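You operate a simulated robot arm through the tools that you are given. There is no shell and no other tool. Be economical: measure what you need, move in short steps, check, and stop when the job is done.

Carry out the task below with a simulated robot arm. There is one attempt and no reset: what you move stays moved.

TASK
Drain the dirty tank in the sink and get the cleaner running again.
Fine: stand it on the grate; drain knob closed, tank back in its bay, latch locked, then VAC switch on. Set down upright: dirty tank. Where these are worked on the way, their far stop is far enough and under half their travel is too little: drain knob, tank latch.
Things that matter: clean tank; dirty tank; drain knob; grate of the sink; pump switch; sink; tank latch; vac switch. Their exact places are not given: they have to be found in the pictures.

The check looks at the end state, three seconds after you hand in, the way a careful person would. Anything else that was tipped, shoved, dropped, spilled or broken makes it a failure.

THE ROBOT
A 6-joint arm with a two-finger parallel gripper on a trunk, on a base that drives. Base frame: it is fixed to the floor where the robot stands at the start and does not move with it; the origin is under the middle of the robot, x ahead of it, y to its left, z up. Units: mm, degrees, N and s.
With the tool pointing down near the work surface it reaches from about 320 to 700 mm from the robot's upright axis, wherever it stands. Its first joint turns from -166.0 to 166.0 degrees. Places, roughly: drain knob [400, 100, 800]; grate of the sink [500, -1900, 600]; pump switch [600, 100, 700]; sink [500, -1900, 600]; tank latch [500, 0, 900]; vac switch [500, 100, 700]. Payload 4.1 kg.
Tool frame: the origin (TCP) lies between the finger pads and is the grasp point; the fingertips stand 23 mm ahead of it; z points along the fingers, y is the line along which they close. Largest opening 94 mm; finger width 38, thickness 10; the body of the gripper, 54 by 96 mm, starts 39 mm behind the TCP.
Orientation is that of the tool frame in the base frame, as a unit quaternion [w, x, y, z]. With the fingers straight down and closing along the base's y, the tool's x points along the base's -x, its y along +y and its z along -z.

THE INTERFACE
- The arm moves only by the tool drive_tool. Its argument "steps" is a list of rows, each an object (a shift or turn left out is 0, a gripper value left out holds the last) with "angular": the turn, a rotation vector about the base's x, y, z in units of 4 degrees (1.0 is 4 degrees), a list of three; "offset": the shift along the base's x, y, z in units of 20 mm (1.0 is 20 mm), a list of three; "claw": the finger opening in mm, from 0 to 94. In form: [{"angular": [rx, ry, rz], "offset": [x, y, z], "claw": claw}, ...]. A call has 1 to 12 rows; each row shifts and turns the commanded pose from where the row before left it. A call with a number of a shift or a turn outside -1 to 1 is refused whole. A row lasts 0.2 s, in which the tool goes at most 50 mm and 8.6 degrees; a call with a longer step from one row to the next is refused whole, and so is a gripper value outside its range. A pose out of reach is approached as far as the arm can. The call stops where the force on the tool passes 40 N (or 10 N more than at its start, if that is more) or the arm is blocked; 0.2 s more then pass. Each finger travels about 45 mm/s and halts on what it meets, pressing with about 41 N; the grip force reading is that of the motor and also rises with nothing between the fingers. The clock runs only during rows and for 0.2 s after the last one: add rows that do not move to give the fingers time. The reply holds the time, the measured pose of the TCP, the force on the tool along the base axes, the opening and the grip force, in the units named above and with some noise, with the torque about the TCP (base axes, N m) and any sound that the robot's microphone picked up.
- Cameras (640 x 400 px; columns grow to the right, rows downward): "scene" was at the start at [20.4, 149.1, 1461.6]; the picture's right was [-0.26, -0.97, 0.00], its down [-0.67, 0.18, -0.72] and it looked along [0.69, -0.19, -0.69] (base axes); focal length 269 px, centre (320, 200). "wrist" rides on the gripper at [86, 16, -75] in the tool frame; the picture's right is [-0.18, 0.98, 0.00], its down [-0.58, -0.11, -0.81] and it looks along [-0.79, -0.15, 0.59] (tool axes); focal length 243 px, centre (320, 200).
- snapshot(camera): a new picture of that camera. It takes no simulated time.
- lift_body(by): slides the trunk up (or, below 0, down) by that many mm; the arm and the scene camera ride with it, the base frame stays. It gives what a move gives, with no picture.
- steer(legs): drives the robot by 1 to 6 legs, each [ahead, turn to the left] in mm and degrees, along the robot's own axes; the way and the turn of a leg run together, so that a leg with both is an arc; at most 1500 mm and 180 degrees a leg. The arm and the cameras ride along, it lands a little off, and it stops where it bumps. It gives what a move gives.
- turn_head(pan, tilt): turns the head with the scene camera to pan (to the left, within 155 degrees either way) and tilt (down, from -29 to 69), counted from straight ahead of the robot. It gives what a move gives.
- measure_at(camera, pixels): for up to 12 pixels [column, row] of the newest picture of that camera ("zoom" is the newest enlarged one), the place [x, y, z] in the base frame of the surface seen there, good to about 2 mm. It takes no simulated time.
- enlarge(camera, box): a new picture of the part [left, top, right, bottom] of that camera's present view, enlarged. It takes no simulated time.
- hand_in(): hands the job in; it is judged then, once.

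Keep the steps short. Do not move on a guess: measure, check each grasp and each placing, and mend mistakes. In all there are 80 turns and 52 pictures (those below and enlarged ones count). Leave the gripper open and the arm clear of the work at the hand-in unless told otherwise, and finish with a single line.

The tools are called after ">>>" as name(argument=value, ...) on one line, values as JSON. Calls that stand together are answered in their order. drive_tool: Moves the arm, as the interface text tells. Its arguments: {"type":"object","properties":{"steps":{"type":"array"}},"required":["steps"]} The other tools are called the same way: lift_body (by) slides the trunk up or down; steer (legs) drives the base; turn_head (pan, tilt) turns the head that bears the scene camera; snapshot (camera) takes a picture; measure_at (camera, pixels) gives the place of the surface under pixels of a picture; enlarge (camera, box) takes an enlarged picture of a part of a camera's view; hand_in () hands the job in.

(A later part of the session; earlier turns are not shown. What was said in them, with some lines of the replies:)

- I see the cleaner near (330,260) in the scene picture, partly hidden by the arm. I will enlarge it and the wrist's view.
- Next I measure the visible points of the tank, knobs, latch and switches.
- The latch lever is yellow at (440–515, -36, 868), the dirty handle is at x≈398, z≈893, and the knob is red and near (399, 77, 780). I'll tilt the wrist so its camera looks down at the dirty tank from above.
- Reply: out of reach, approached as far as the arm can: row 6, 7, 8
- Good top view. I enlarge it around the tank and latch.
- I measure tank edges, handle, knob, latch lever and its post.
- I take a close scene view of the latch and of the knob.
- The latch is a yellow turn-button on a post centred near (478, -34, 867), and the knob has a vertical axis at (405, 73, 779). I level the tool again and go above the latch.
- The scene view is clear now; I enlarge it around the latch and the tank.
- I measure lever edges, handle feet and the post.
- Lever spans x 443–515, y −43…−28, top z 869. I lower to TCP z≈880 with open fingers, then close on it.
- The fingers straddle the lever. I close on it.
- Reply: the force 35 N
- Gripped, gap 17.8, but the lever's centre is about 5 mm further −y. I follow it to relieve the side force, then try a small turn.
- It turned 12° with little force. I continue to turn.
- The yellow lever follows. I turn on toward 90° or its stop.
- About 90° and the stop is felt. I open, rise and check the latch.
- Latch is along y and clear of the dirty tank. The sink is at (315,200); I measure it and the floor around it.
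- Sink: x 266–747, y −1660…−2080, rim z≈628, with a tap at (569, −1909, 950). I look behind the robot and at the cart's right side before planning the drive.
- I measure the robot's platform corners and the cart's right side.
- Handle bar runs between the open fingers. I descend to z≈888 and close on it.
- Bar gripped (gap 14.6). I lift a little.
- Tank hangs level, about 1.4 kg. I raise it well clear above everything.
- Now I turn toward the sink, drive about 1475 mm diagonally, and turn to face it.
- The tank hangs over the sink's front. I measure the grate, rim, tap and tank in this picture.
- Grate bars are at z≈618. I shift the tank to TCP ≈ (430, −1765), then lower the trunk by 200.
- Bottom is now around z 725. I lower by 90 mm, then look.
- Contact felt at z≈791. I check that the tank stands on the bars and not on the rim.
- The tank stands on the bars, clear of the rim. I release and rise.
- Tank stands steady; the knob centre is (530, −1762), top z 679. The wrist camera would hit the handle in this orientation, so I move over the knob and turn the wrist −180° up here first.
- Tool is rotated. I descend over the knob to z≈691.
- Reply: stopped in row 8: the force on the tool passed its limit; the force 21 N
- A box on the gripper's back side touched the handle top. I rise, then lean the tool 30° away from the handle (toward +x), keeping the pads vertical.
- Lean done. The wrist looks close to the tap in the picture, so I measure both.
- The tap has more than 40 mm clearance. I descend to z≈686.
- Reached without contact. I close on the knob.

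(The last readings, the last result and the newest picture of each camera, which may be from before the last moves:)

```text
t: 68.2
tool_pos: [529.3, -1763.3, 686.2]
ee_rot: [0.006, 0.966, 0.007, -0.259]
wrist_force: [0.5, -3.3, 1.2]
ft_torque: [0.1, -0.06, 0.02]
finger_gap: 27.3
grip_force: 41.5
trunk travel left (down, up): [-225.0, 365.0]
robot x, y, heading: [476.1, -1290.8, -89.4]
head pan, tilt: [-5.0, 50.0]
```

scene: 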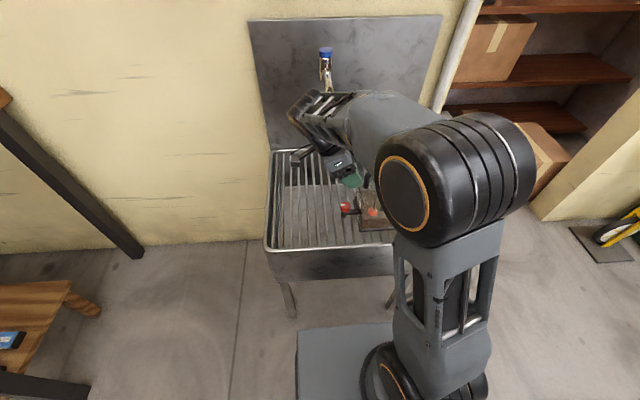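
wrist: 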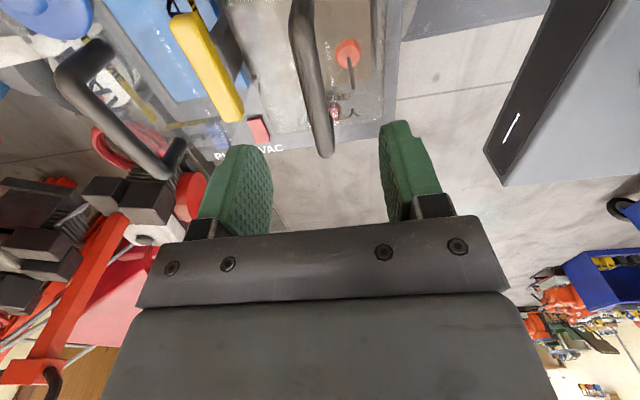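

Knob held (27.3 mm). I try a small counter-clockwise turn and read the torque.

>>> drive_tool(steps=[{"angular": [0, 0, 1]}, {"angular": [0, 0, 1]}, {"angular": [0, 0, 0]}])

```text
t: 69.0
tool_pos: [530.5, -1763.1, 687.6]
ee_rot: [0.025, 0.963, 0.077, -0.258]
wrist_force: [1.4, -2.7, 3.2]
ft_torque: [0.14, -0.19, 0.03]
finger_gap: 27.2
grip_force: 41.1
trunk travel left (down, up): [-225.0, 365.0]
robot x, y, heading: [475.4, -1292.4, -89.4]
head pan, tilt: [-5.0, 50.0]
```

Torque is near zero, so it turns freely. I continue to about +28°.

>>> drive_tool(steps=[{"angular": [0, 0, 1]}, {"angular": [0, 0, 1]}, {"angular": [0, 0, 1]}, {"angular": [0, 0, 1]}, {"angular": [0, 0, 1]}, {"angular": [0, 0, 0]}])

>>> snapshot(camera="wrist")

```text
t: 70.4
tool_pos: [530.4, -1763.3, 686.4]
ee_rot: [0.069, 0.935, 0.242, -0.25]
wrist_force: [2.2, 2.6, 5.3]
ft_torque: [0.31, -0.22, -0.12]
finger_gap: 27.1
grip_force: 41.1
trunk travel left (down, up): [-225.0, 365.0]
robot x, y, heading: [482.4, -1293.8, -89.5]
head pan, tilt: [-5.0, 50.0]
```

```text
21 pictures are left
```

wrist: 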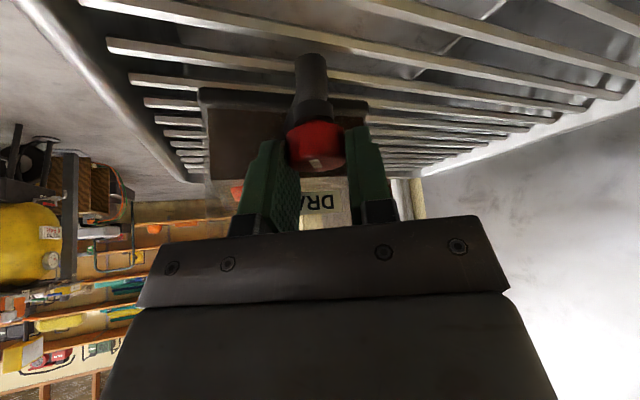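

The wrist camera shows the knob and a label. I enlarge it.

>>> enlarge(camera="wrist", box=[260, 40, 380, 220])

```text
2.22 times, centred on (320, 130) of wrist
```

zoom: 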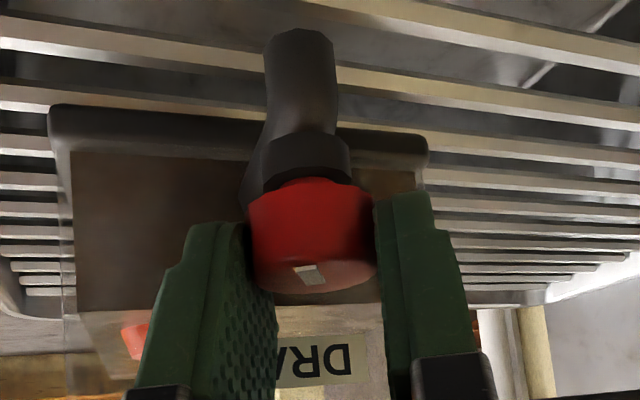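

The mark follows the gripper: the knob has turned 28°. I open slightly, turn back to about −28°, and regrip.

>>> drive_tool(steps=[{"claw": 36}, {"claw": 36}, {"angular": [0, 0, -1]}, {"angular": [0, 0, -1]}, {"angular": [0, 0, -1]}, {"angular": [0, 0, -1]}, {"angular": [0, 0, -1]}, {"angular": [0, 0, -1]}, {"angular": [0, 0, -1]}, {"angular": [0, 0, -1]}, {"angular": [0, 0, -1]}])

>>> drive_tool(steps=[{"angular": [0, 0, -1]}, {"angular": [0, 0, -1]}, {"angular": [0, 0, -1]}, {"angular": [0, 0, -1]}, {"angular": [0, 0, -1]}, {"claw": 22}, {"claw": 22}, {"claw": 22}])

>>> enlarge(camera="wrist", box=[260, 40, 380, 220])

```text
t: 72.8
tool_pos: [531.2, -1762.9, 687.5]
ee_rot: [-0.012, 0.964, -0.06, -0.259]
wrist_force: [0.6, -0.6, -0.1]
ft_torque: [0.0, 0.01, -0.02]
finger_gap: 35.7
grip_force: 0.1
trunk travel left (down, up): [-225.0, 365.0]
robot x, y, heading: [476.3, -1291.4, -89.5]
head pan, tilt: [-5.0, 50.0]
```

```text
t: 74.6
tool_pos: [531.5, -1763.0, 686.2]
ee_rot: [-0.057, 0.939, -0.226, -0.253]
wrist_force: [0.7, 1.9, 0.3]
ft_torque: [0.47, 0.3, -0.02]
finger_gap: 27.1
grip_force: 41.3
trunk travel left (down, up): [-225.0, 365.0]
robot x, y, heading: [477.1, -1293.1, -89.3]
head pan, tilt: [-5.0, 50.0]
```

```text
2.22 times, centred on (320, 130) of wrist
```

zoom: 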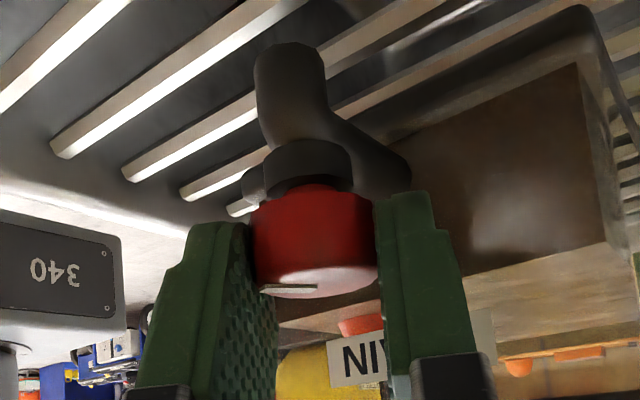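

Mark now lies 56° off, as expected. I turn counter-clockwise again by 52°.

>>> drive_tool(steps=[{"angular": [0, 0, 1]}, {"angular": [0, 0, 1]}, {"angular": [0, 0, 1]}, {"angular": [0, 0, 1]}, {"angular": [0, 0, 1]}, {"angular": [0, 0, 1]}, {"angular": [0, 0, 1]}, {"angular": [0, 0, 1]}, {"angular": [0, 0, 1]}])

>>> drive_tool(steps=[{"angular": [0, 0, 1]}, {"angular": [0, 0, 1]}, {"angular": [0, 0, 1]}, {"angular": [0, 0, 1]}, {"angular": [0, 0, 0]}])

>>> enlarge(camera="wrist", box=[260, 40, 380, 220])

```text
t: 76.6
tool_pos: [529.9, -1763.0, 685.7]
ee_rot: [0.025, 0.963, 0.076, -0.257]
wrist_force: [-0.5, 0.2, 0.3]
ft_torque: [0.13, -0.24, 0.01]
finger_gap: 27.2
grip_force: 41.0
trunk travel left (down, up): [-225.0, 365.0]
robot x, y, heading: [475.4, -1288.4, -89.0]
head pan, tilt: [-5.0, 50.0]
```

```text
t: 77.8
tool_pos: [530.4, -1761.8, 687.2]
ee_rot: [0.059, 0.943, 0.209, -0.252]
wrist_force: [-0.1, -0.3, -0.4]
ft_torque: [0.19, 0.05, -0.02]
finger_gap: 27.1
grip_force: 40.4
trunk travel left (down, up): [-225.0, 365.0]
robot x, y, heading: [476.5, -1293.5, -89.4]
head pan, tilt: [-5.0, 50.0]
```

```text
2.22 times, centred on (320, 130) of wrist
```

zoom: 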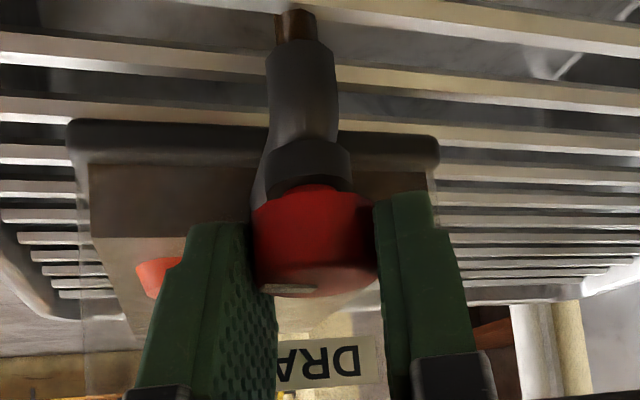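

Dirty water streams from the spout. I hold and let it run.

>>> drive_tool(steps=[{"angular": [0, 0, 0]}, {"angular": [0, 0, 0]}, {"angular": [0, 0, 0]}, {"angular": [0, 0, 0]}, {"angular": [0, 0, 0]}, {"angular": [0, 0, 0]}, {"angular": [0, 0, 0]}, {"angular": [0, 0, 0]}, {"angular": [0, 0, 0]}, {"angular": [0, 0, 0]}, {"angular": [0, 0, 0]}, {"angular": [0, 0, 0]}])

>>> drive_tool(steps=[{"angular": [0, 0, 0]}, {"angular": [0, 0, 0]}, {"angular": [0, 0, 0]}, {"angular": [0, 0, 0]}, {"angular": [0, 0, 0]}, {"angular": [0, 0, 0]}, {"angular": [0, 0, 0]}, {"angular": [0, 0, 0]}, {"angular": [0, 0, 0]}, {"angular": [0, 0, 0]}, {"angular": [0, 0, 0]}, {"angular": [0, 0, 0]}])

>>> drive_tool(steps=[{"angular": [0, 0, 0]}, {"angular": [0, 0, 0]}, {"angular": [0, 0, 0]}, {"angular": [0, 0, 0]}, {"angular": [0, 0, 0]}, {"angular": [0, 0, 0]}, {"angular": [0, 0, 0]}, {"angular": [0, 0, 0]}, {"angular": [0, 0, 0]}, {"angular": [0, 0, 0]}, {"angular": [0, 0, 0]}, {"angular": [0, 0, 0]}])

>>> enlarge(camera="wrist", box=[200, 20, 380, 220])

```text
t: 80.4
tool_pos: [529.3, -1762.6, 686.0]
ee_rot: [0.061, 0.943, 0.209, -0.252]
wrist_force: [-0.5, 0.7, 0.1]
ft_torque: [0.15, 0.07, 0.0]
finger_gap: 27.4
grip_force: 41.2
trunk travel left (down, up): [-225.0, 365.0]
robot x, y, heading: [479.0, -1289.6, -89.6]
head pan, tilt: [-5.0, 50.0]
```

```text
t: 83.0
tool_pos: [530.4, -1762.5, 687.3]
ee_rot: [0.061, 0.943, 0.209, -0.252]
wrist_force: [0.4, -0.8, -0.4]
ft_torque: [0.14, 0.05, 0.03]
finger_gap: 27.1
grip_force: 41.6
trunk travel left (down, up): [-225.0, 365.0]
robot x, y, heading: [474.6, -1294.0, -89.6]
head pan, tilt: [-5.0, 50.0]
```

```text
t: 85.6
tool_pos: [530.9, -1762.3, 686.1]
ee_rot: [0.06, 0.943, 0.209, -0.252]
wrist_force: [0.3, -0.6, -0.7]
ft_torque: [0.13, 0.02, 0.0]
finger_gap: 27.3
grip_force: 41.0
trunk travel left (down, up): [-225.0, 365.0]
robot x, y, heading: [475.6, -1295.0, -89.8]
head pan, tilt: [-5.0, 50.0]
```

```text
2.00 times, centred on (290, 120) of wrist
```

zoom: 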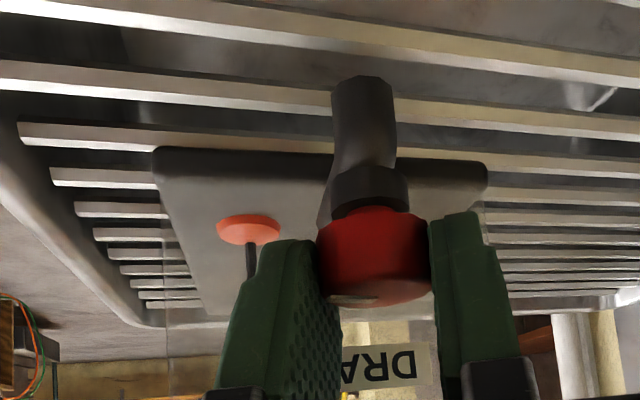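

The tank is empty: float at the bottom and no stream. I turn the knob back clockwise by 52°.

>>> drive_tool(steps=[{"angular": [0, 0, -1]}, {"angular": [0, 0, -1]}, {"angular": [0, 0, -1]}, {"angular": [0, 0, -1]}, {"angular": [0, 0, -1]}, {"angular": [0, 0, -1]}, {"angular": [0, 0, -1]}, {"angular": [0, 0, -1]}, {"angular": [0, 0, -1]}, {"angular": [0, 0, -1]}, {"angular": [0, 0, -1]}, {"angular": [0, 0, -1]}])

>>> drive_tool(steps=[{"angular": [0, 0, -1]}, {"claw": 36}, {"claw": 36}, {"angular": [0, 0, 1]}, {"angular": [0, 0, 1]}, {"angular": [0, 0, 1]}, {"angular": [0, 0, 1]}, {"angular": [0, 0, 1]}, {"angular": [0, 0, 1]}, {"angular": [0, 0, 1]}])

>>> drive_tool(steps=[{"angular": [0, 0, 1]}, {"angular": [0, 0, 1]}, {"angular": [0, 0, 1]}, {"angular": [0, 0, 1]}, {"angular": [0, 0, 1]}, {"angular": [0, 0, 1]}, {"claw": 22}, {"claw": 22}, {"claw": 22}])

>>> enlarge(camera="wrist", box=[260, 40, 380, 220])

```text
t: 88.2
tool_pos: [531.0, -1762.9, 686.2]
ee_rot: [-0.048, 0.946, -0.194, -0.254]
wrist_force: [-0.1, -0.5, -0.8]
ft_torque: [0.01, -0.44, 0.02]
finger_gap: 26.9
grip_force: 41.5
trunk travel left (down, up): [-225.0, 365.0]
robot x, y, heading: [476.8, -1293.2, -89.4]
head pan, tilt: [-5.0, 50.0]
```

```text
t: 90.4
tool_pos: [530.4, -1763.0, 686.3]
ee_rot: [0.007, 0.966, 0.009, -0.258]
wrist_force: [-0.9, -0.1, 0.0]
ft_torque: [0.0, 0.0, -0.04]
finger_gap: 35.8
grip_force: 0.1
trunk travel left (down, up): [-225.0, 365.0]
robot x, y, heading: [472.4, -1291.0, -89.4]
head pan, tilt: [-5.0, 50.0]
```

```text
t: 92.4
tool_pos: [529.8, -1762.4, 686.0]
ee_rot: [0.06, 0.943, 0.208, -0.253]
wrist_force: [-0.9, 0.9, -0.8]
ft_torque: [0.16, 0.18, 0.01]
finger_gap: 27.5
grip_force: 41.1
trunk travel left (down, up): [-225.0, 365.0]
robot x, y, heading: [475.2, -1292.6, -89.5]
head pan, tilt: [-5.0, 50.0]
```

```text
2.22 times, centred on (320, 130) of wrist
```

zoom: 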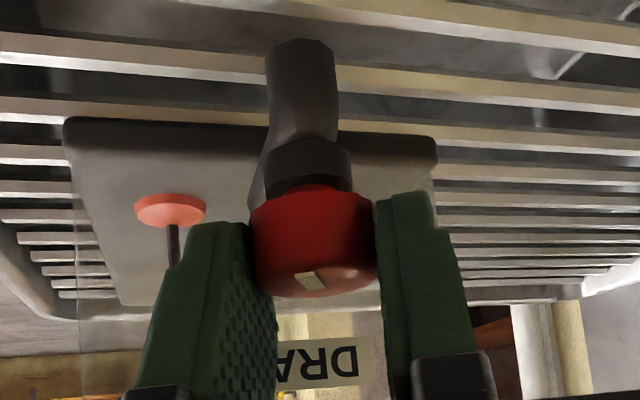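

Knob still has about 26° to go. I turn clockwise until the stop is felt.

>>> drive_tool(steps=[{"angular": [0, 0, -1]}, {"angular": [0, 0, -1]}, {"angular": [0, 0, -1]}, {"angular": [0, 0, -1]}, {"angular": [0, 0, -1]}, {"angular": [0, 0, -1]}, {"angular": [0, 0, -0.5]}, {"angular": [0, 0, 0]}])

>>> drive_tool(steps=[{"angular": [0, 0, -0.5]}, {"angular": [0, 0, -0.5]}, {"angular": [0, 0, 0]}])

```text
t: 94.2
tool_pos: [531.0, -1762.8, 686.2]
ee_rot: [0.001, 0.966, -0.009, -0.259]
wrist_force: [0.3, 0.0, -1.1]
ft_torque: [0.05, -0.23, 0.01]
finger_gap: 27.2
grip_force: 40.6
trunk travel left (down, up): [-225.0, 365.0]
robot x, y, heading: [478.4, -1290.3, -89.5]
head pan, tilt: [-5.0, 50.0]
```

```text
t: 95.0
tool_pos: [531.0, -1762.2, 687.3]
ee_rot: [-0.008, 0.965, -0.043, -0.258]
wrist_force: [-0.6, -0.2, -0.2]
ft_torque: [-0.01, -0.43, -0.01]
finger_gap: 27.3
grip_force: 41.3
trunk travel left (down, up): [-225.0, 365.0]
robot x, y, heading: [474.2, -1291.0, -89.2]
head pan, tilt: [-5.0, 50.0]
```

No stop yet at about −2° relative to the start. I turn a little further, watching the torque.

>>> drive_tool(steps=[{"angular": [0, 0, -0.5]}, {"angular": [0, 0, -0.5]}, {"angular": [0, 0, -0.5]}, {"angular": [0, 0, 0]}])

>>> enlarge(camera="wrist", box=[260, 40, 380, 220])

```text
t: 96.0
tool_pos: [529.5, -1762.9, 686.6]
ee_rot: [-0.022, 0.961, -0.093, -0.258]
wrist_force: [-0.2, -1.0, 0.3]
ft_torque: [0.17, 0.24, 0.2]
finger_gap: 27.2
grip_force: 40.6
trunk travel left (down, up): [-225.0, 365.0]
robot x, y, heading: [474.3, -1291.0, -89.3]
head pan, tilt: [-5.0, 50.0]
```

```text
2.22 times, centred on (320, 130) of wrist
```

zoom: 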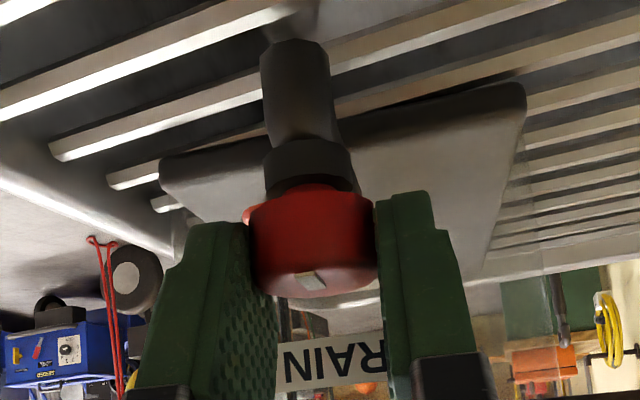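

Stop felt (0.2 N·m); the knob is closed. I release, rise, and check the tank.

>>> drive_tool(steps=[{"claw": 50}, {"claw": 50}, {"claw": 50}, {"offset": [0, 0, 1]}, {"offset": [0, 0, 1]}, {"offset": [0, 0, 1]}, {"offset": [0, 0, 1]}, {"offset": [0, 0, 1]}, {"offset": [0, 0, 1]}, {"offset": [0, 0, 1]}, {"offset": [0, 0, 1]}, {"offset": [0, 0, 1]}])

>>> drive_tool(steps=[{"angular": [0, -1, 0.3]}, {"angular": [0, -1, 0.3]}, {"angular": [0, -1, 0.3]}, {"angular": [0, -1, 0.3]}, {"angular": [0, -1, 0.3]}, {"angular": [0, -1, 0.3]}, {"angular": [0, -1, 0.3]}, {"angular": [0, -0.5, 0.3]}, {"angular": [0, 0, 0.3]}])

>>> snapshot(camera="scene")

```text
t: 98.6
tool_pos: [531.6, -1762.3, 866.7]
ee_rot: [-0.021, 0.961, -0.094, -0.258]
wrist_force: [-0.2, 1.0, 0.3]
ft_torque: [-0.02, 0.02, 0.01]
finger_gap: 49.7
grip_force: 0.0
trunk travel left (down, up): [-225.0, 365.0]
robot x, y, heading: [474.8, -1292.6, -89.3]
head pan, tilt: [-5.0, 50.0]
```

```text
t: 100.6
tool_pos: [529.3, -1762.3, 865.8]
ee_rot: [-0.023, 1.0, 0.008, -0.002]
wrist_force: [-0.2, 0.0, 0.4]
ft_torque: [0.04, 0.02, 0.01]
finger_gap: 50.1
grip_force: 0.0
trunk travel left (down, up): [-225.0, 365.0]
robot x, y, heading: [476.6, -1292.9, -89.5]
head pan, tilt: [-5.0, 50.0]
```

```text
14 pictures are left
```

scene: 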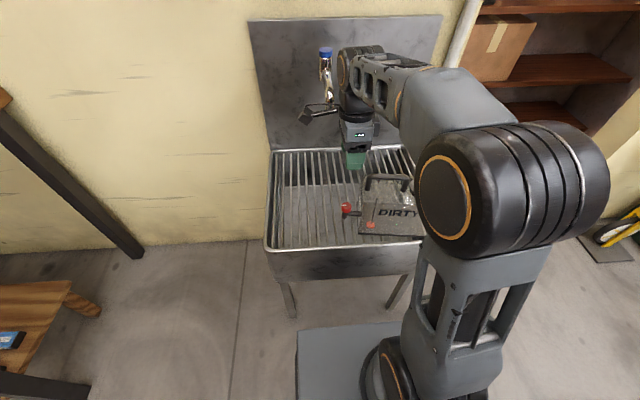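

Only 14 pictures remain, so I measure handle, knob and tank edges in this one.

>>> measure_at(camera="scene", pixels=[[369, 178], [378, 177], [390, 177], [405, 177], [410, 178], [345, 206], [350, 205], [361, 229], [410, 236], [345, 210]])

>>> drive_tool(steps=[{"angular": [-0.33, 0, 0], "offset": [0, 0, 0.5]}, {"angular": [-0.33, 0, 0], "offset": [0, 0, 0.5]}, {"angular": [0, 0, 1]}, {"angular": [0, 0, 1]}, {"angular": [0, 0, 1]}, {"angular": [0, 0, 1]}, {"angular": [0, 0, 1]}, {"angular": [0, 0, 1]}, {"angular": [0, 0, 1]}, {"angular": [0, 0, 1]}, {"angular": [0, 0, 1]}, {"angular": [0, 0, 1]}])

>>> drive_tool(steps=[{"angular": [0, 0, 1]}, {"angular": [0, 0, 1]}, {"angular": [0, 0, 1]}, {"angular": [0, 0, 1]}, {"angular": [0, 0, 1]}, {"angular": [0, 0, 1]}, {"angular": [0, 0, 1]}, {"angular": [0, 0, 1]}, {"angular": [0, 0, 1]}, {"angular": [0, 0, 1]}, {"angular": [0, 0, 1]}, {"angular": [0, 0, 1]}])

>>> drive_tool(steps=[{"angular": [0, 0, 1]}, {"angular": [0, 0, 1]}, {"angular": [0, 0, 1]}, {"angular": [0, 0, 1]}, {"angular": [0, 0, 1]}, {"angular": [0, 0, 1]}, {"angular": [0, 0, 1]}, {"angular": [0, 0, 1]}, {"angular": [0, 0, 1]}, {"angular": [0, 0, 1]}, {"angular": [0, 0, 1]}, {"angular": [0, 0, 1]}])

>>> drive_tool(steps=[{"angular": [0, 0, 1]}, {"angular": [0, 0, 1]}, {"angular": [0, 0, 1]}, {"angular": [0, 0, 1]}, {"angular": [0, 0, 1]}, {"angular": [0, 0, 1]}, {"angular": [0, 0, 1]}, {"angular": [0, 0, 1]}, {"angular": [0, 0, 1]}, {"angular": [0, 0, 1]}, {"angular": [0, 0, 1]}])

```text
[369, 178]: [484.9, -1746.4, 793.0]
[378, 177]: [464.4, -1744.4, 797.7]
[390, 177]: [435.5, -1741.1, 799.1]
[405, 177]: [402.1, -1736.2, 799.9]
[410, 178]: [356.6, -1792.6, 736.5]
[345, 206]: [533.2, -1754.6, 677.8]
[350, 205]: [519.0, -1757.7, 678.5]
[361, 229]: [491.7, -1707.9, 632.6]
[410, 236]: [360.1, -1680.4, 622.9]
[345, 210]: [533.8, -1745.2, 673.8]
```

```text
t: 103.2
tool_pos: [530.9, -1763.2, 887.4]
ee_rot: [0.001, 0.937, 0.349, -0.003]
wrist_force: [0.1, 0.7, -0.2]
ft_torque: [0.02, -0.01, -0.04]
finger_gap: 49.9
grip_force: 0.1
trunk travel left (down, up): [-225.0, 365.0]
robot x, y, heading: [474.0, -1289.5, -89.6]
head pan, tilt: [-5.0, 50.0]
```

```text
t: 105.8
tool_pos: [529.7, -1762.1, 886.7]
ee_rot: [0.001, 0.714, 0.7, -0.003]
wrist_force: [0.2, 0.2, 0.6]
ft_torque: [0.01, 0.02, 0.02]
finger_gap: 50.0
grip_force: 0.1
trunk travel left (down, up): [-225.0, 365.0]
robot x, y, heading: [476.3, -1288.3, -89.3]
head pan, tilt: [-5.0, 50.0]
```

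```text
t: 108.4
tool_pos: [530.8, -1762.0, 886.0]
ee_rot: [0.002, 0.368, 0.93, -0.002]
wrist_force: [0.2, 0.7, 0.3]
ft_torque: [0.01, 0.01, 0.01]
finger_gap: 49.6
grip_force: 0.0
trunk travel left (down, up): [-225.0, 365.0]
robot x, y, heading: [480.4, -1295.0, -89.4]
head pan, tilt: [-5.0, 50.0]
```

```text
t: 110.8
tool_pos: [531.1, -1761.7, 886.4]
ee_rot: [0.001, -0.006, 1.0, -0.001]
wrist_force: [-0.3, -0.3, 0.3]
ft_torque: [0.01, 0.0, 0.03]
finger_gap: 49.9
grip_force: 0.0
trunk travel left (down, up): [-225.0, 365.0]
robot x, y, heading: [478.2, -1295.3, -89.7]
head pan, tilt: [-5.0, 50.0]
```

The light tank swivelled about −7.5° around the knob; handle centre is now near (431, −1748). I move above it, matching the yaw, and descend.

>>> drive_tool(steps=[{"offset": [-1, 0.1, 0], "angular": [0, 0, -0.4], "claw": 66}, {"offset": [-1, 0.1, 0], "angular": [0, 0, -0.4]}, {"offset": [-1, 0.1, 0], "angular": [0, 0, -0.4]}, {"offset": [-1, 0.2, 0], "angular": [0, 0, -0.35]}, {"offset": [-1, 0.2, 0], "angular": [0, 0, -0.35]}, {"offset": [0, 0, -1]}, {"offset": [0, 0, -1]}, {"offset": [0, 0, 0]}])

>>> enlarge(camera="scene", box=[320, 150, 450, 250])

```text
t: 112.6
tool_pos: [430.2, -1748.8, 845.8]
ee_rot: [0.002, 0.06, 0.998, -0.001]
wrist_force: [-0.2, 0.3, 0.2]
ft_torque: [0.04, 0.01, -0.02]
finger_gap: 65.7
grip_force: 0.1
trunk travel left (down, up): [-225.0, 365.0]
robot x, y, heading: [477.1, -1291.3, -89.6]
head pan, tilt: [-5.0, 50.0]
```

```text
4.00 times, centred on (385, 200) of scene
```

zoom: 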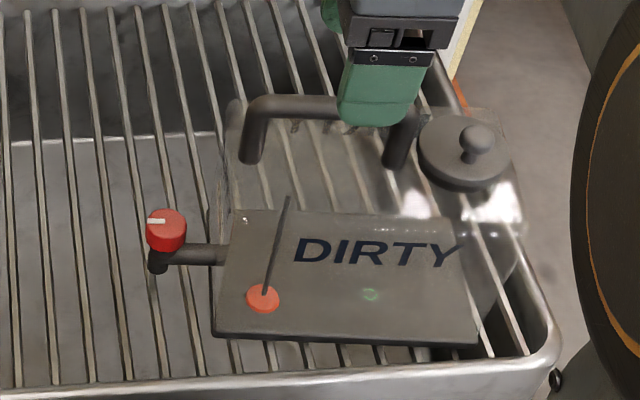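

The tank is empty and the mark points along the pipe as at the start. I descend the last 55 mm and close on the handle.

>>> drive_tool(steps=[{"offset": [0, 0, -1]}, {"offset": [0, 0, -1]}, {"offset": [0, 0, -0.75]}, {"claw": 30}, {"claw": 30}, {"claw": 30}, {"claw": 4}, {"claw": 4}, {"claw": 4}])

>>> drive_tool(steps=[{"offset": [0, 0, 0.5]}, {"offset": [0, 0, 1]}, {"offset": [0, 0, 1]}, {"offset": [0, 0, 1]}, {"angular": [0, 0, 0]}])

```text
t: 114.6
tool_pos: [431.3, -1750.0, 790.8]
ee_rot: [0.002, 0.06, 0.998, -0.001]
wrist_force: [-0.5, -0.3, 1.0]
ft_torque: [-0.03, 0.03, -0.01]
finger_gap: 14.5
grip_force: 40.9
trunk travel left (down, up): [-225.0, 365.0]
robot x, y, heading: [476.6, -1293.0, -89.2]
head pan, tilt: [-5.0, 50.0]
```

```text
t: 115.8
tool_pos: [430.4, -1750.1, 861.3]
ee_rot: [0.001, 0.06, 0.998, -0.001]
wrist_force: [0.3, -0.1, -4.0]
ft_torque: [-0.04, -0.12, -0.03]
finger_gap: 14.6
grip_force: 41.3
trunk travel left (down, up): [-225.0, 365.0]
robot x, y, heading: [477.8, -1291.4, -89.4]
head pan, tilt: [-5.0, 50.0]
```

The tank hangs, now only 0.4 kg. I raise trunk and arm, square the yaw, and pull it back toward the robot.

>>> drive_tool(steps=[{"offset": [0.1, 0.5, 1], "angular": [0, 0, 0.4]}, {"offset": [0.2, 0.5, 0.5], "angular": [0, 0, 0.4]}, {"offset": [0.2, 0.5, 0], "angular": [0, 0, 0.4]}, {"offset": [0.2, 0.5, 0], "angular": [0, 0, 0.4]}, {"offset": [0.2, 0.5, 0], "angular": [0, 0, 0.3]}])

>>> lift_body(by=200)

>>> steer(legs=[[0, 27.8], [-770, 0]])

```text
t: 117.0
tool_pos: [448.7, -1699.1, 890.2]
ee_rot: [0.002, -0.006, 1.0, -0.001]
wrist_force: [-0.4, 0.4, -5.0]
ft_torque: [0.01, -0.11, -0.01]
finger_gap: 14.6
grip_force: 40.8
trunk travel left (down, up): [-225.0, 365.0]
robot x, y, heading: [475.1, -1288.6, -89.4]
head pan, tilt: [-5.0, 50.0]
```

```text
t: 119.2
tool_pos: [446.9, -1699.3, 1091.4]
ee_rot: [0.002, -0.007, 1.0, -0.001]
wrist_force: [0.2, 0.5, -5.0]
ft_torque: [-0.01, -0.1, 0.02]
finger_gap: 14.7
grip_force: 40.6
trunk travel left (down, up): [-425.0, 165.0]
robot x, y, heading: [477.7, -1294.7, -89.4]
head pan, tilt: [-5.0, 50.0]
```

```text
t: 124.7
tool_pos: [276.7, -992.8, 1091.1]
ee_rot: [0.002, -0.245, 0.969, 0.0]
wrist_force: [-0.5, 0.0, -4.8]
ft_torque: [0.05, -0.09, 0.0]
finger_gap: 14.7
grip_force: 41.7
trunk travel left (down, up): [-425.0, 165.0]
robot x, y, heading: [112.0, -616.3, -61.5]
head pan, tilt: [-5.0, 50.0]
```

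On track. I back another 700 and turn to face the cart.

>>> steer(legs=[[-700, 0], [0, 61.6]])

>>> turn_head(pan=-15, tilt=50)

```text
t: 131.3
tool_pos: [181.4, -28.7, 1091.5]
ee_rot: [-0.001, 0.709, -0.706, 0.0]
wrist_force: [-0.9, 0.0, -3.5]
ft_torque: [0.06, -0.03, 0.03]
finger_gap: 14.5
grip_force: 41.4
trunk travel left (down, up): [-425.0, 165.0]
robot x, y, heading: [-225.7, 2.5, -0.1]
head pan, tilt: [-5.0, 50.0]
```

```text
t: 132.0
tool_pos: [182.1, -29.6, 1091.7]
ee_rot: [-0.001, 0.708, -0.706, -0.001]
wrist_force: [0.0, -0.2, -3.9]
ft_torque: [0.09, 0.0, 0.02]
finger_gap: 14.5
grip_force: 41.0
trunk travel left (down, up): [-425.0, 165.0]
robot x, y, heading: [-226.2, 4.6, -0.1]
head pan, tilt: [-15.0, 50.0]
```

Well aligned. I drive forward 222 mm and look at the bay.

>>> steer(legs=[[222, 0]])

>>> enlarge(camera="scene", box=[260, 170, 420, 310])

```text
t: 133.7
tool_pos: [403.3, -30.3, 1092.2]
ee_rot: [-0.001, 0.708, -0.706, 0.0]
wrist_force: [0.0, -0.4, -3.2]
ft_torque: [0.11, 0.01, 0.0]
finger_gap: 14.5
grip_force: 41.3
trunk travel left (down, up): [-425.0, 165.0]
robot x, y, heading: [-4.3, 2.6, -0.0]
head pan, tilt: [-15.0, 50.0]
```

```text
2.86 times, centred on (340, 240) of scene
```

zoom: 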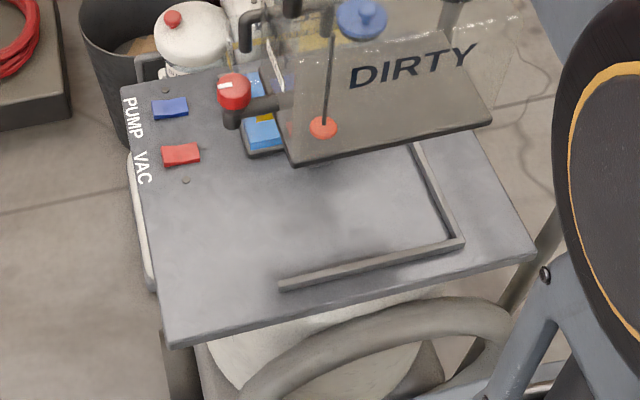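

The bay's rails are visible. I measure rails and the knob relative to the TCP.

>>> measure_at(camera="zoom", pixels=[[234, 86], [222, 88], [249, 86], [370, 262], [300, 282], [440, 243], [462, 241], [435, 190], [447, 190], [425, 165], [305, 163], [488, 122]])

```text
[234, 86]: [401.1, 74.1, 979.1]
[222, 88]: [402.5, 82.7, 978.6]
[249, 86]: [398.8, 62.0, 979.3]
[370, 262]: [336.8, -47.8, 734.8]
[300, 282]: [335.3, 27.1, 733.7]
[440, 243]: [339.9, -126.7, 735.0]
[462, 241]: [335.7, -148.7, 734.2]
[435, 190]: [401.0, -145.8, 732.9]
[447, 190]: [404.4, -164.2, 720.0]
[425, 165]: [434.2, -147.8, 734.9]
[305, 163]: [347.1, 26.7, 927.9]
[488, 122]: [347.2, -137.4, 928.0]
```

Knob sits about 2 mm right of its original place relative to the cart; I shift +2 mm in y and lower to just above the bay.

>>> drive_tool(steps=[{"offset": [0.02, 0.1, -1]}, {"offset": [0, 0, -1]}, {"offset": [0, 0, -1]}, {"offset": [0, 0, -1]}, {"offset": [0, 0, -1]}, {"offset": [0, 0, -1]}, {"offset": [0, 0, -1]}, {"offset": [0, 0, -1]}, {"offset": [0, 0, -0.7]}, {"offset": [0, 0, 0]}])

>>> enlarge(camera="scene", box=[260, 170, 420, 310])

>>> measure_at(camera="zoom", pixels=[[280, 258], [300, 250], [455, 215], [440, 222], [350, 240], [370, 262], [225, 190], [460, 230]])

```text
t: 135.9
tool_pos: [403.7, -26.9, 916.7]
ee_rot: [-0.001, 0.708, -0.706, -0.002]
wrist_force: [0.8, -0.2, -3.6]
ft_torque: [0.11, 0.02, 0.01]
finger_gap: 14.7
grip_force: 41.0
trunk travel left (down, up): [-425.0, 165.0]
robot x, y, heading: [-2.7, 3.2, 0.2]
head pan, tilt: [-15.0, 50.0]
```

```text
2.86 times, centred on (340, 240) of scene
```

zoom: 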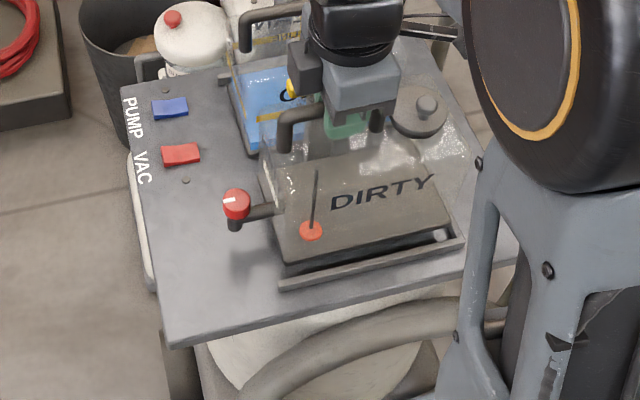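

```text
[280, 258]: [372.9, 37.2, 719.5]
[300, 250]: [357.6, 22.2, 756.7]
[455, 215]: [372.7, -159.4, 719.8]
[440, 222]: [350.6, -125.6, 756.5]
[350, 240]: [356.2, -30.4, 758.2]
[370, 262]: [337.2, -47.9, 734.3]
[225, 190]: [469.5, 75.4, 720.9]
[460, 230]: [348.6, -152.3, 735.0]
```

The tank is within the rails. I lower the last ~27 mm gently.

>>> drive_tool(steps=[{"offset": [0, 0, -0.5]}, {"offset": [0, 0, -0.5]}, {"offset": [0, 0, -0.25]}, {"offset": [0, 0, -0.15]}, {"offset": [0, 0, 0]}])

```text
t: 137.1
tool_pos: [402.3, -26.6, 891.8]
ee_rot: [-0.003, 0.708, -0.706, 0.001]
wrist_force: [-0.7, 2.4, 20.0]
ft_torque: [-0.92, 0.02, -0.12]
finger_gap: 14.6
grip_force: 41.0
trunk travel left (down, up): [-425.0, 165.0]
robot x, y, heading: [-5.6, 1.2, -0.1]
head pan, tilt: [-15.0, 50.0]
```

Contact felt (20 N). I release, rise, and check the seating against the original measurements.

>>> drive_tool(steps=[{"claw": 60}, {"claw": 60}, {"claw": 60}, {"offset": [0, 0, 1]}, {"offset": [0, 0, 1]}, {"offset": [0, 0, 1]}, {"offset": [0, 0, 1]}, {"offset": [0.8, 0, 0.5]}, {"offset": [1, -0.1, 0]}, {"offset": [1, -0.2, 0]}, {"offset": [1, -0.2, 0]}])

>>> enlarge(camera="scene", box=[280, 180, 400, 300])

>>> measure_at(camera="zoom", pixels=[[190, 245], [245, 140], [345, 115], [300, 130], [290, 345], [440, 310], [410, 110], [178, 248], [203, 245], [200, 272], [260, 315], [445, 255]])

```text
t: 139.5
tool_pos: [478.7, -37.6, 979.6]
ee_rot: [-0.001, 0.708, -0.706, -0.001]
wrist_force: [0.6, -0.7, 0.9]
ft_torque: [0.01, 0.04, -0.01]
finger_gap: 59.9
grip_force: 0.0
trunk travel left (down, up): [-425.0, 165.0]
robot x, y, heading: [-6.4, 2.9, 0.0]
head pan, tilt: [-15.0, 50.0]
```

```text
3.33 times, centred on (340, 240) of scene
```

zoom: 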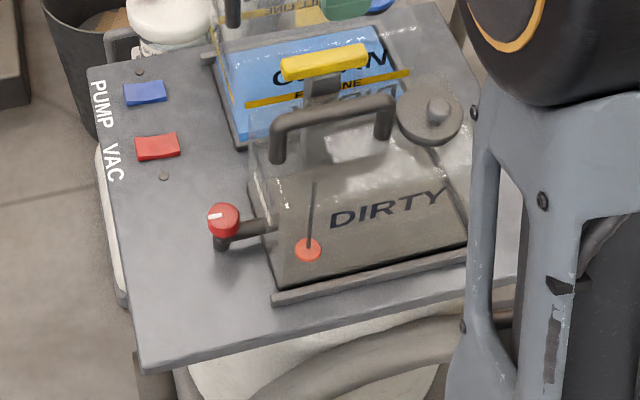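

```text
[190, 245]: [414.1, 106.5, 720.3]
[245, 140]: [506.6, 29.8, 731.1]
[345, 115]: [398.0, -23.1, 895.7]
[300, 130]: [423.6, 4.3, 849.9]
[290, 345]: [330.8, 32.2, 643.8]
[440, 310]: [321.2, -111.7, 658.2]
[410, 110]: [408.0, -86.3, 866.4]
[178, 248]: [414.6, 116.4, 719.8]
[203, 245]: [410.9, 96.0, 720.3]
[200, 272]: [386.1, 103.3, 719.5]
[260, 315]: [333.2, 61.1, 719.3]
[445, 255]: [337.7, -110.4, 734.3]
```

I measure the knob top and handle ends on the same picture.

>>> measure_at(camera="zoom", pixels=[[223, 215], [210, 217], [237, 216], [222, 205], [280, 127], [330, 110], [383, 100], [437, 108], [283, 68], [362, 54], [320, 58], [290, 285]])

```text
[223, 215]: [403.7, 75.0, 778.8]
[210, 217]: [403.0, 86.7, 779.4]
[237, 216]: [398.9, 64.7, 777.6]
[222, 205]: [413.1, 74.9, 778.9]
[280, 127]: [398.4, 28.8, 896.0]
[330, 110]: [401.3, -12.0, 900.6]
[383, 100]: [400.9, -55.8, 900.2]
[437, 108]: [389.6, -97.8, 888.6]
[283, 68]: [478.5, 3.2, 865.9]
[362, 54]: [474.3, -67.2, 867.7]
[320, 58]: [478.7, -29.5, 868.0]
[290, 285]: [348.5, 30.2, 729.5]
```

Seating matches the original (knob top 779, cap 888.6, handle ~899). Now the latch: I descend over the lever and close on it.

>>> drive_tool(steps=[{"offset": [0, -0.1, -1]}, {"offset": [0, 0, -1]}, {"offset": [0, 0, -1]}, {"offset": [0, 0, -1]}, {"offset": [0, 0, -1]}, {"claw": 30}, {"claw": 30}, {"claw": 30}, {"claw": 8}, {"claw": 8}, {"claw": 8}])

```text
t: 141.9
tool_pos: [480.2, -38.9, 879.9]
ee_rot: [-0.003, 0.708, -0.706, -0.001]
wrist_force: [6.6, 0.7, 0.2]
ft_torque: [0.07, -0.09, -0.51]
finger_gap: 17.7
grip_force: 44.3
trunk travel left (down, up): [-425.0, 165.0]
robot x, y, heading: [-4.8, 1.0, 0.5]
head pan, tilt: [-15.0, 50.0]
```

Lever gripped (17.7 mm). I turn it clockwise back 90°.

>>> drive_tool(steps=[{"angular": [0, 0, -1]}, {"angular": [0, 0, -1]}, {"angular": [0, 0, -1]}, {"angular": [0, 0, -1]}, {"angular": [0, 0, -1]}, {"angular": [0, 0, -1]}, {"angular": [0, 0, -1]}, {"angular": [0, 0, -1]}, {"angular": [0, 0, -1]}, {"angular": [0, 0, -1]}, {"angular": [0, 0, -1]}, {"angular": [0, 0, -1]}])

>>> drive_tool(steps=[{"angular": [0, 0, -1]}, {"angular": [0, 0, -1]}, {"angular": [0, 0, -1]}, {"angular": [0, 0, -1]}, {"angular": [0, 0, -1]}, {"angular": [0, 0, -1]}, {"angular": [0, 0, -1]}, {"angular": [0, 0, -1]}, {"angular": [0, 0, -1]}, {"angular": [0, 0, -1]}, {"angular": [0, 0, -0.5]}, {"angular": [0, 0, 0]}])

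```text
t: 144.5
tool_pos: [479.7, -39.5, 879.5]
ee_rot: [0.002, -0.359, 0.933, 0.0]
wrist_force: [16.1, 8.5, 17.7]
ft_torque: [-0.48, 0.59, -0.02]
finger_gap: 17.8
grip_force: 44.7
trunk travel left (down, up): [-425.0, 165.0]
robot x, y, heading: [-4.9, 4.6, 0.2]
head pan, tilt: [-15.0, 50.0]
```

```text
t: 147.1
tool_pos: [478.7, -39.6, 880.5]
ee_rot: [0.003, -0.001, 1.0, 0.0]
wrist_force: [13.9, 3.8, 20.0]
ft_torque: [0.19, 0.52, -0.02]
finger_gap: 17.7
grip_force: 45.2
trunk travel left (down, up): [-425.0, 165.0]
robot x, y, heading: [-1.9, 2.8, 0.5]
head pan, tilt: [-15.0, 50.0]
```

Back at the starting angle. I nudge a little more to feel the stop.

>>> drive_tool(steps=[{"angular": [0, 0, -0.5]}, {"angular": [0, 0, -0.5]}, {"angular": [0, 0, 0]}])

```text
t: 147.9
tool_pos: [479.5, -39.1, 880.6]
ee_rot: [0.004, 0.033, 0.999, -0.001]
wrist_force: [13.4, 3.4, 15.6]
ft_torque: [0.34, -0.64, 1.92]
finger_gap: 19.0
grip_force: 44.9
trunk travel left (down, up): [-425.0, 165.0]
robot x, y, heading: [-3.2, 8.0, 0.3]
head pan, tilt: [-15.0, 50.0]
```

Stop felt (1.9 N·m): latch locked. I relax, release, rise, and move to view the VAC switch.

>>> drive_tool(steps=[{"angular": [0, 0, 1]}, {"claw": 60}, {"claw": 60}, {"claw": 60}, {"offset": [0, 0, 1]}, {"offset": [0, 0, 1]}, {"offset": [0, 0, 1]}, {"offset": [0, 0, 1]}, {"offset": [-0.5, 1, 0]}, {"offset": [-0.5, 1, 0]}, {"offset": [-0.5, 1, 0]}, {"offset": [-0.5, 1, 0]}])

>>> drive_tool(steps=[{"offset": [-0.5, 1, 0]}, {"offset": [-0.5, 1, 0]}, {"offset": [0, 1, 0]}, {"offset": [0, 0.6, 0]}, {"offset": [0, 0, 0]}])

>>> enlarge(camera="wrist", box=[270, 50, 400, 150])

>>> measure_at(camera="wrist", pixels=[[334, 101]])

```text
t: 150.5
tool_pos: [439.5, 41.7, 959.3]
ee_rot: [0.002, -0.001, 1.0, -0.001]
wrist_force: [0.4, -1.2, 0.5]
ft_torque: [-0.03, -0.01, -0.02]
finger_gap: 60.1
grip_force: 0.0
trunk travel left (down, up): [-425.0, 165.0]
robot x, y, heading: [-2.8, 1.1, 0.4]
head pan, tilt: [-15.0, 50.0]
```

```text
t: 151.7
tool_pos: [417.7, 112.4, 959.1]
ee_rot: [0.001, -0.002, 1.0, -0.001]
wrist_force: [0.2, -1.1, -0.1]
ft_torque: [0.01, -0.01, -0.01]
finger_gap: 59.8
grip_force: 0.0
trunk travel left (down, up): [-425.0, 165.0]
robot x, y, heading: [-6.1, 7.8, 0.3]
head pan, tilt: [-15.0, 50.0]
```

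```text
4.00 times, centred on (335, 100) of wrist
```

zoom: 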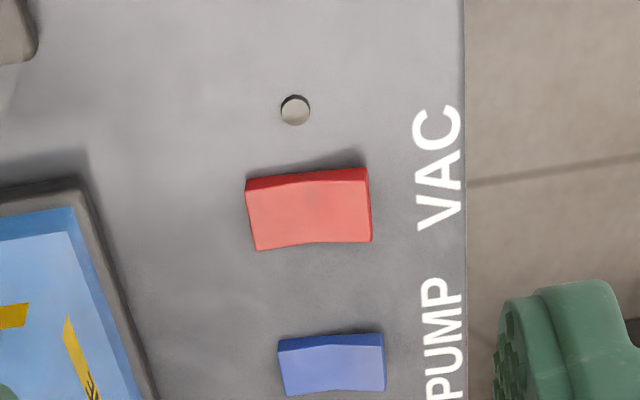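

```text
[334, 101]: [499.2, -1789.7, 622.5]
```

The VAC rocker tilts along y. I measure its height profile, and PUMP's.

>>> measure_at(camera="zoom", pixels=[[256, 210], [270, 210], [285, 210], [300, 210], [315, 208], [330, 206], [345, 205], [362, 204], [290, 365], [375, 360], [332, 362], [295, 110]])

```text
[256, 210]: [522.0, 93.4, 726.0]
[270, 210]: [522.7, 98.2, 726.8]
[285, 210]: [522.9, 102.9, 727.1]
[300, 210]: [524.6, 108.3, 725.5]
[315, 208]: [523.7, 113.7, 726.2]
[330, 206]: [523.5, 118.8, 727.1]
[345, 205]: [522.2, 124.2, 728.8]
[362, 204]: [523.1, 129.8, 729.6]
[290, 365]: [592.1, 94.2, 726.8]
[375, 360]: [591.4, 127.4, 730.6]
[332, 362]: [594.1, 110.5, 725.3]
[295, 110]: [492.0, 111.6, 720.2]
```

The +y end is raised (730 vs 726), so it is off. I close the fingers and go over the raised end (523, 128).

>>> drive_tool(steps=[{"offset": [1, 0.3, 0], "claw": 0}, {"offset": [1, 0.3, 0]}, {"offset": [1, 0.2, 0]}, {"offset": [1, 0, 0]}, {"offset": [1, 0, 0]}, {"offset": [0.25, 0, -1]}, {"offset": [0, 0, -1]}, {"offset": [0, 0, -1]}, {"offset": [0, 0, -1]}, {"offset": [0, 0, -1]}, {"offset": [0, 0, -1]}])

>>> drive_tool(steps=[{"offset": [0, 0, -1]}, {"offset": [0, 0, -1]}, {"offset": [0, 0, -1]}, {"offset": [0, 0, -0.5]}, {"offset": [0, 0, 0]}])

```text
t: 154.1
tool_pos: [524.2, 129.7, 839.9]
ee_rot: [0.003, -0.001, 1.0, 0.0]
wrist_force: [-0.1, -0.1, -0.2]
ft_torque: [0.04, -0.05, 0.0]
finger_gap: 0.0
grip_force: 40.8
trunk travel left (down, up): [-425.0, 165.0]
robot x, y, heading: [-5.4, 3.0, 0.0]
head pan, tilt: [-15.0, 50.0]
```

```text
t: 155.3
tool_pos: [524.3, 128.9, 769.0]
ee_rot: [0.002, -0.001, 1.0, -0.001]
wrist_force: [0.4, 1.0, -0.2]
ft_torque: [0.01, -0.01, -0.02]
finger_gap: 0.2
grip_force: 41.0
trunk travel left (down, up): [-425.0, 165.0]
robot x, y, heading: [-0.5, 1.6, 0.0]
head pan, tilt: [-15.0, 50.0]
```

Now I press slowly in small steps.

>>> drive_tool(steps=[{"offset": [0, 0, -0.4]}, {"offset": [0, 0, -0.25]}, {"offset": [0, 0, -0.2]}, {"offset": [0, 0, -0.2]}, {"offset": [0, 0, -0.1]}, {"offset": [0, 0, 0]}])

```text
t: 156.6
tool_pos: [524.5, 129.0, 752.4]
ee_rot: [0.006, -0.002, 1.0, 0.0]
wrist_force: [-12.8, -3.3, 23.3]
ft_torque: [-0.27, 0.52, -0.07]
finger_gap: 0.0
grip_force: 40.7
trunk travel left (down, up): [-425.0, 165.0]
robot x, y, heading: [-7.3, 5.7, 0.2]
head pan, tilt: [-15.0, 50.0]
stopped in row 6: the force on the tool passed its limit (the readings are from after the stop); the commanded pose is now the measured one
```

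Force passed 40 N with the tip at z≈729. I rise, go back to the viewing position and check the switch.

>>> drive_tool(steps=[{"offset": [0, 0, 1]}, {"offset": [0, 0, 1]}, {"offset": [0, 0, 1]}, {"offset": [0, 0, 1]}, {"offset": [0, 0, 1]}, {"offset": [0, 0, 1]}, {"offset": [-1, 0, 1]}, {"offset": [-1, 0, 1]}, {"offset": [-1, 0, 1]}, {"offset": [-1, -0.4, 1]}, {"offset": [-1, -0.4, 0]}, {"offset": [-0.3, 0, 0]}])

>>> enlarge(camera="wrist", box=[270, 50, 400, 150])

>>> measure_at(camera="zoom", pixels=[[256, 210], [270, 210], [285, 210], [300, 210], [315, 208], [330, 206], [345, 205], [362, 204]])

```text
t: 159.2
tool_pos: [419.3, 112.6, 948.4]
ee_rot: [0.005, -0.001, 1.0, 0.001]
wrist_force: [0.9, -0.1, -0.5]
ft_torque: [0.03, 0.02, -0.01]
finger_gap: 0.0
grip_force: 41.2
trunk travel left (down, up): [-425.0, 165.0]
robot x, y, heading: [-5.8, 1.5, 0.1]
head pan, tilt: [-15.0, 50.0]
```

```text
4.00 times, centred on (335, 100) of wrist
```

zoom: 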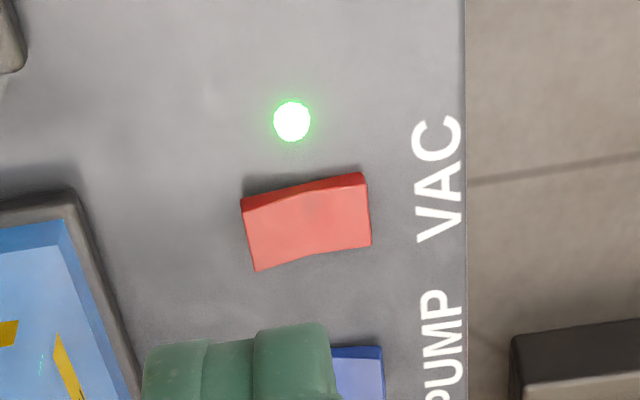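

```text
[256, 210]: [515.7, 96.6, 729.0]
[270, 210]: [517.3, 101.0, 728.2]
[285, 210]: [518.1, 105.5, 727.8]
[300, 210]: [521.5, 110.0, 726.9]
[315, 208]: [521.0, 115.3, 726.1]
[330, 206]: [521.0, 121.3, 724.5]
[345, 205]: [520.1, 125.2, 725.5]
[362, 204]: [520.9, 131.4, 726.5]
```

The VAC lamp is green and the rocker has flipped. I open the gripper, raise the arm clear, and check the whole cart once more.

>>> drive_tool(steps=[{"offset": [0, 0.5, 1], "claw": 94}, {"offset": [0, 1, 1]}, {"offset": [0, 1, 1]}, {"offset": [0, 1, 1]}, {"offset": [0, 1, 1]}, {"offset": [0, 1, 1]}, {"offset": [0, 1, 1]}, {"offset": [0, 0, 1]}, {"offset": [0, 0, 1]}])

>>> enlarge(camera="scene", box=[270, 170, 410, 310])

```text
t: 161.2
tool_pos: [419.3, 244.0, 1128.1]
ee_rot: [0.004, -0.003, 1.0, 0.0]
wrist_force: [-0.7, 0.3, 0.2]
ft_torque: [-0.03, 0.03, 0.0]
finger_gap: 93.6
grip_force: 0.0
trunk travel left (down, up): [-425.0, 165.0]
robot x, y, heading: [-4.5, 3.3, 0.3]
head pan, tilt: [-15.0, 50.0]
```

```text
2.86 times, centred on (340, 240) of scene
```

zoom: 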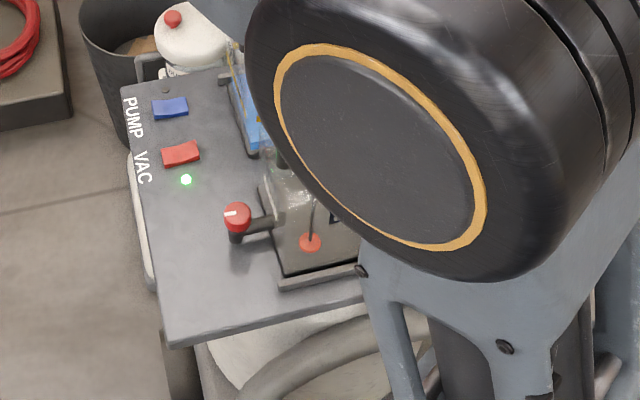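

VAC on, PUMP untouched, tank seated. The elbow hides the latch, so I move the arm sideways to see it.

>>> drive_tool(steps=[{"offset": [0.3, -1, 0]}, {"offset": [0.3, -1, 0]}, {"offset": [0.3, -1, 0]}, {"offset": [0.3, -1, 0]}, {"offset": [0.3, -1, 0]}, {"offset": [0.3, -1, 0]}, {"offset": [0.3, -1, -0.5]}, {"offset": [0.3, -1, -0.5]}, {"offset": [0.3, -1, -0.5]}, {"offset": [0.3, -1, -0.5]}, {"offset": [0, -1, -0.5]}, {"offset": [0, -1, -0.5]}])

>>> enlarge(camera="scene", box=[280, 180, 400, 300])

```text
t: 163.8
tool_pos: [478.7, 2.8, 1070.1]
ee_rot: [0.005, -0.002, 1.0, 0.0]
wrist_force: [-0.1, -0.1, 0.0]
ft_torque: [0.02, -0.01, -0.03]
finger_gap: 93.9
grip_force: 0.1
trunk travel left (down, up): [-425.0, 165.0]
robot x, y, heading: [-2.0, 1.3, 0.1]
head pan, tilt: [-15.0, 50.0]
```

```text
3.33 times, centred on (340, 240) of scene
```

zoom: 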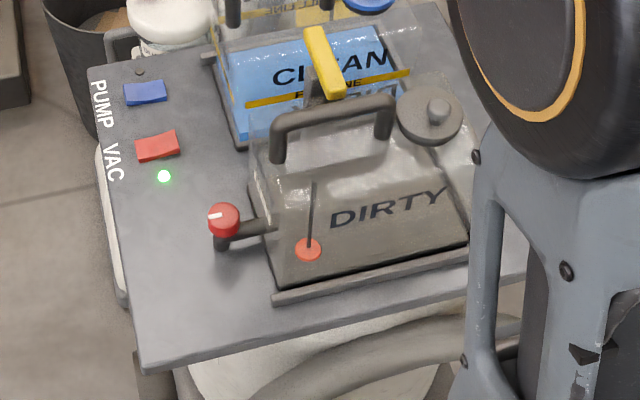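

The latch lies over the tank as at the start, the tank is empty and seated, the knob is closed and the VAC lamp is lit; the arm is open and clear. I hand in.

>>> hand_in()

```text
The job is handed in.
```

The dirty tank is drained on the sink grate, its drain knob closed, and it is back in its bay with the latch locked; the VAC switch is on with its lamp lit.
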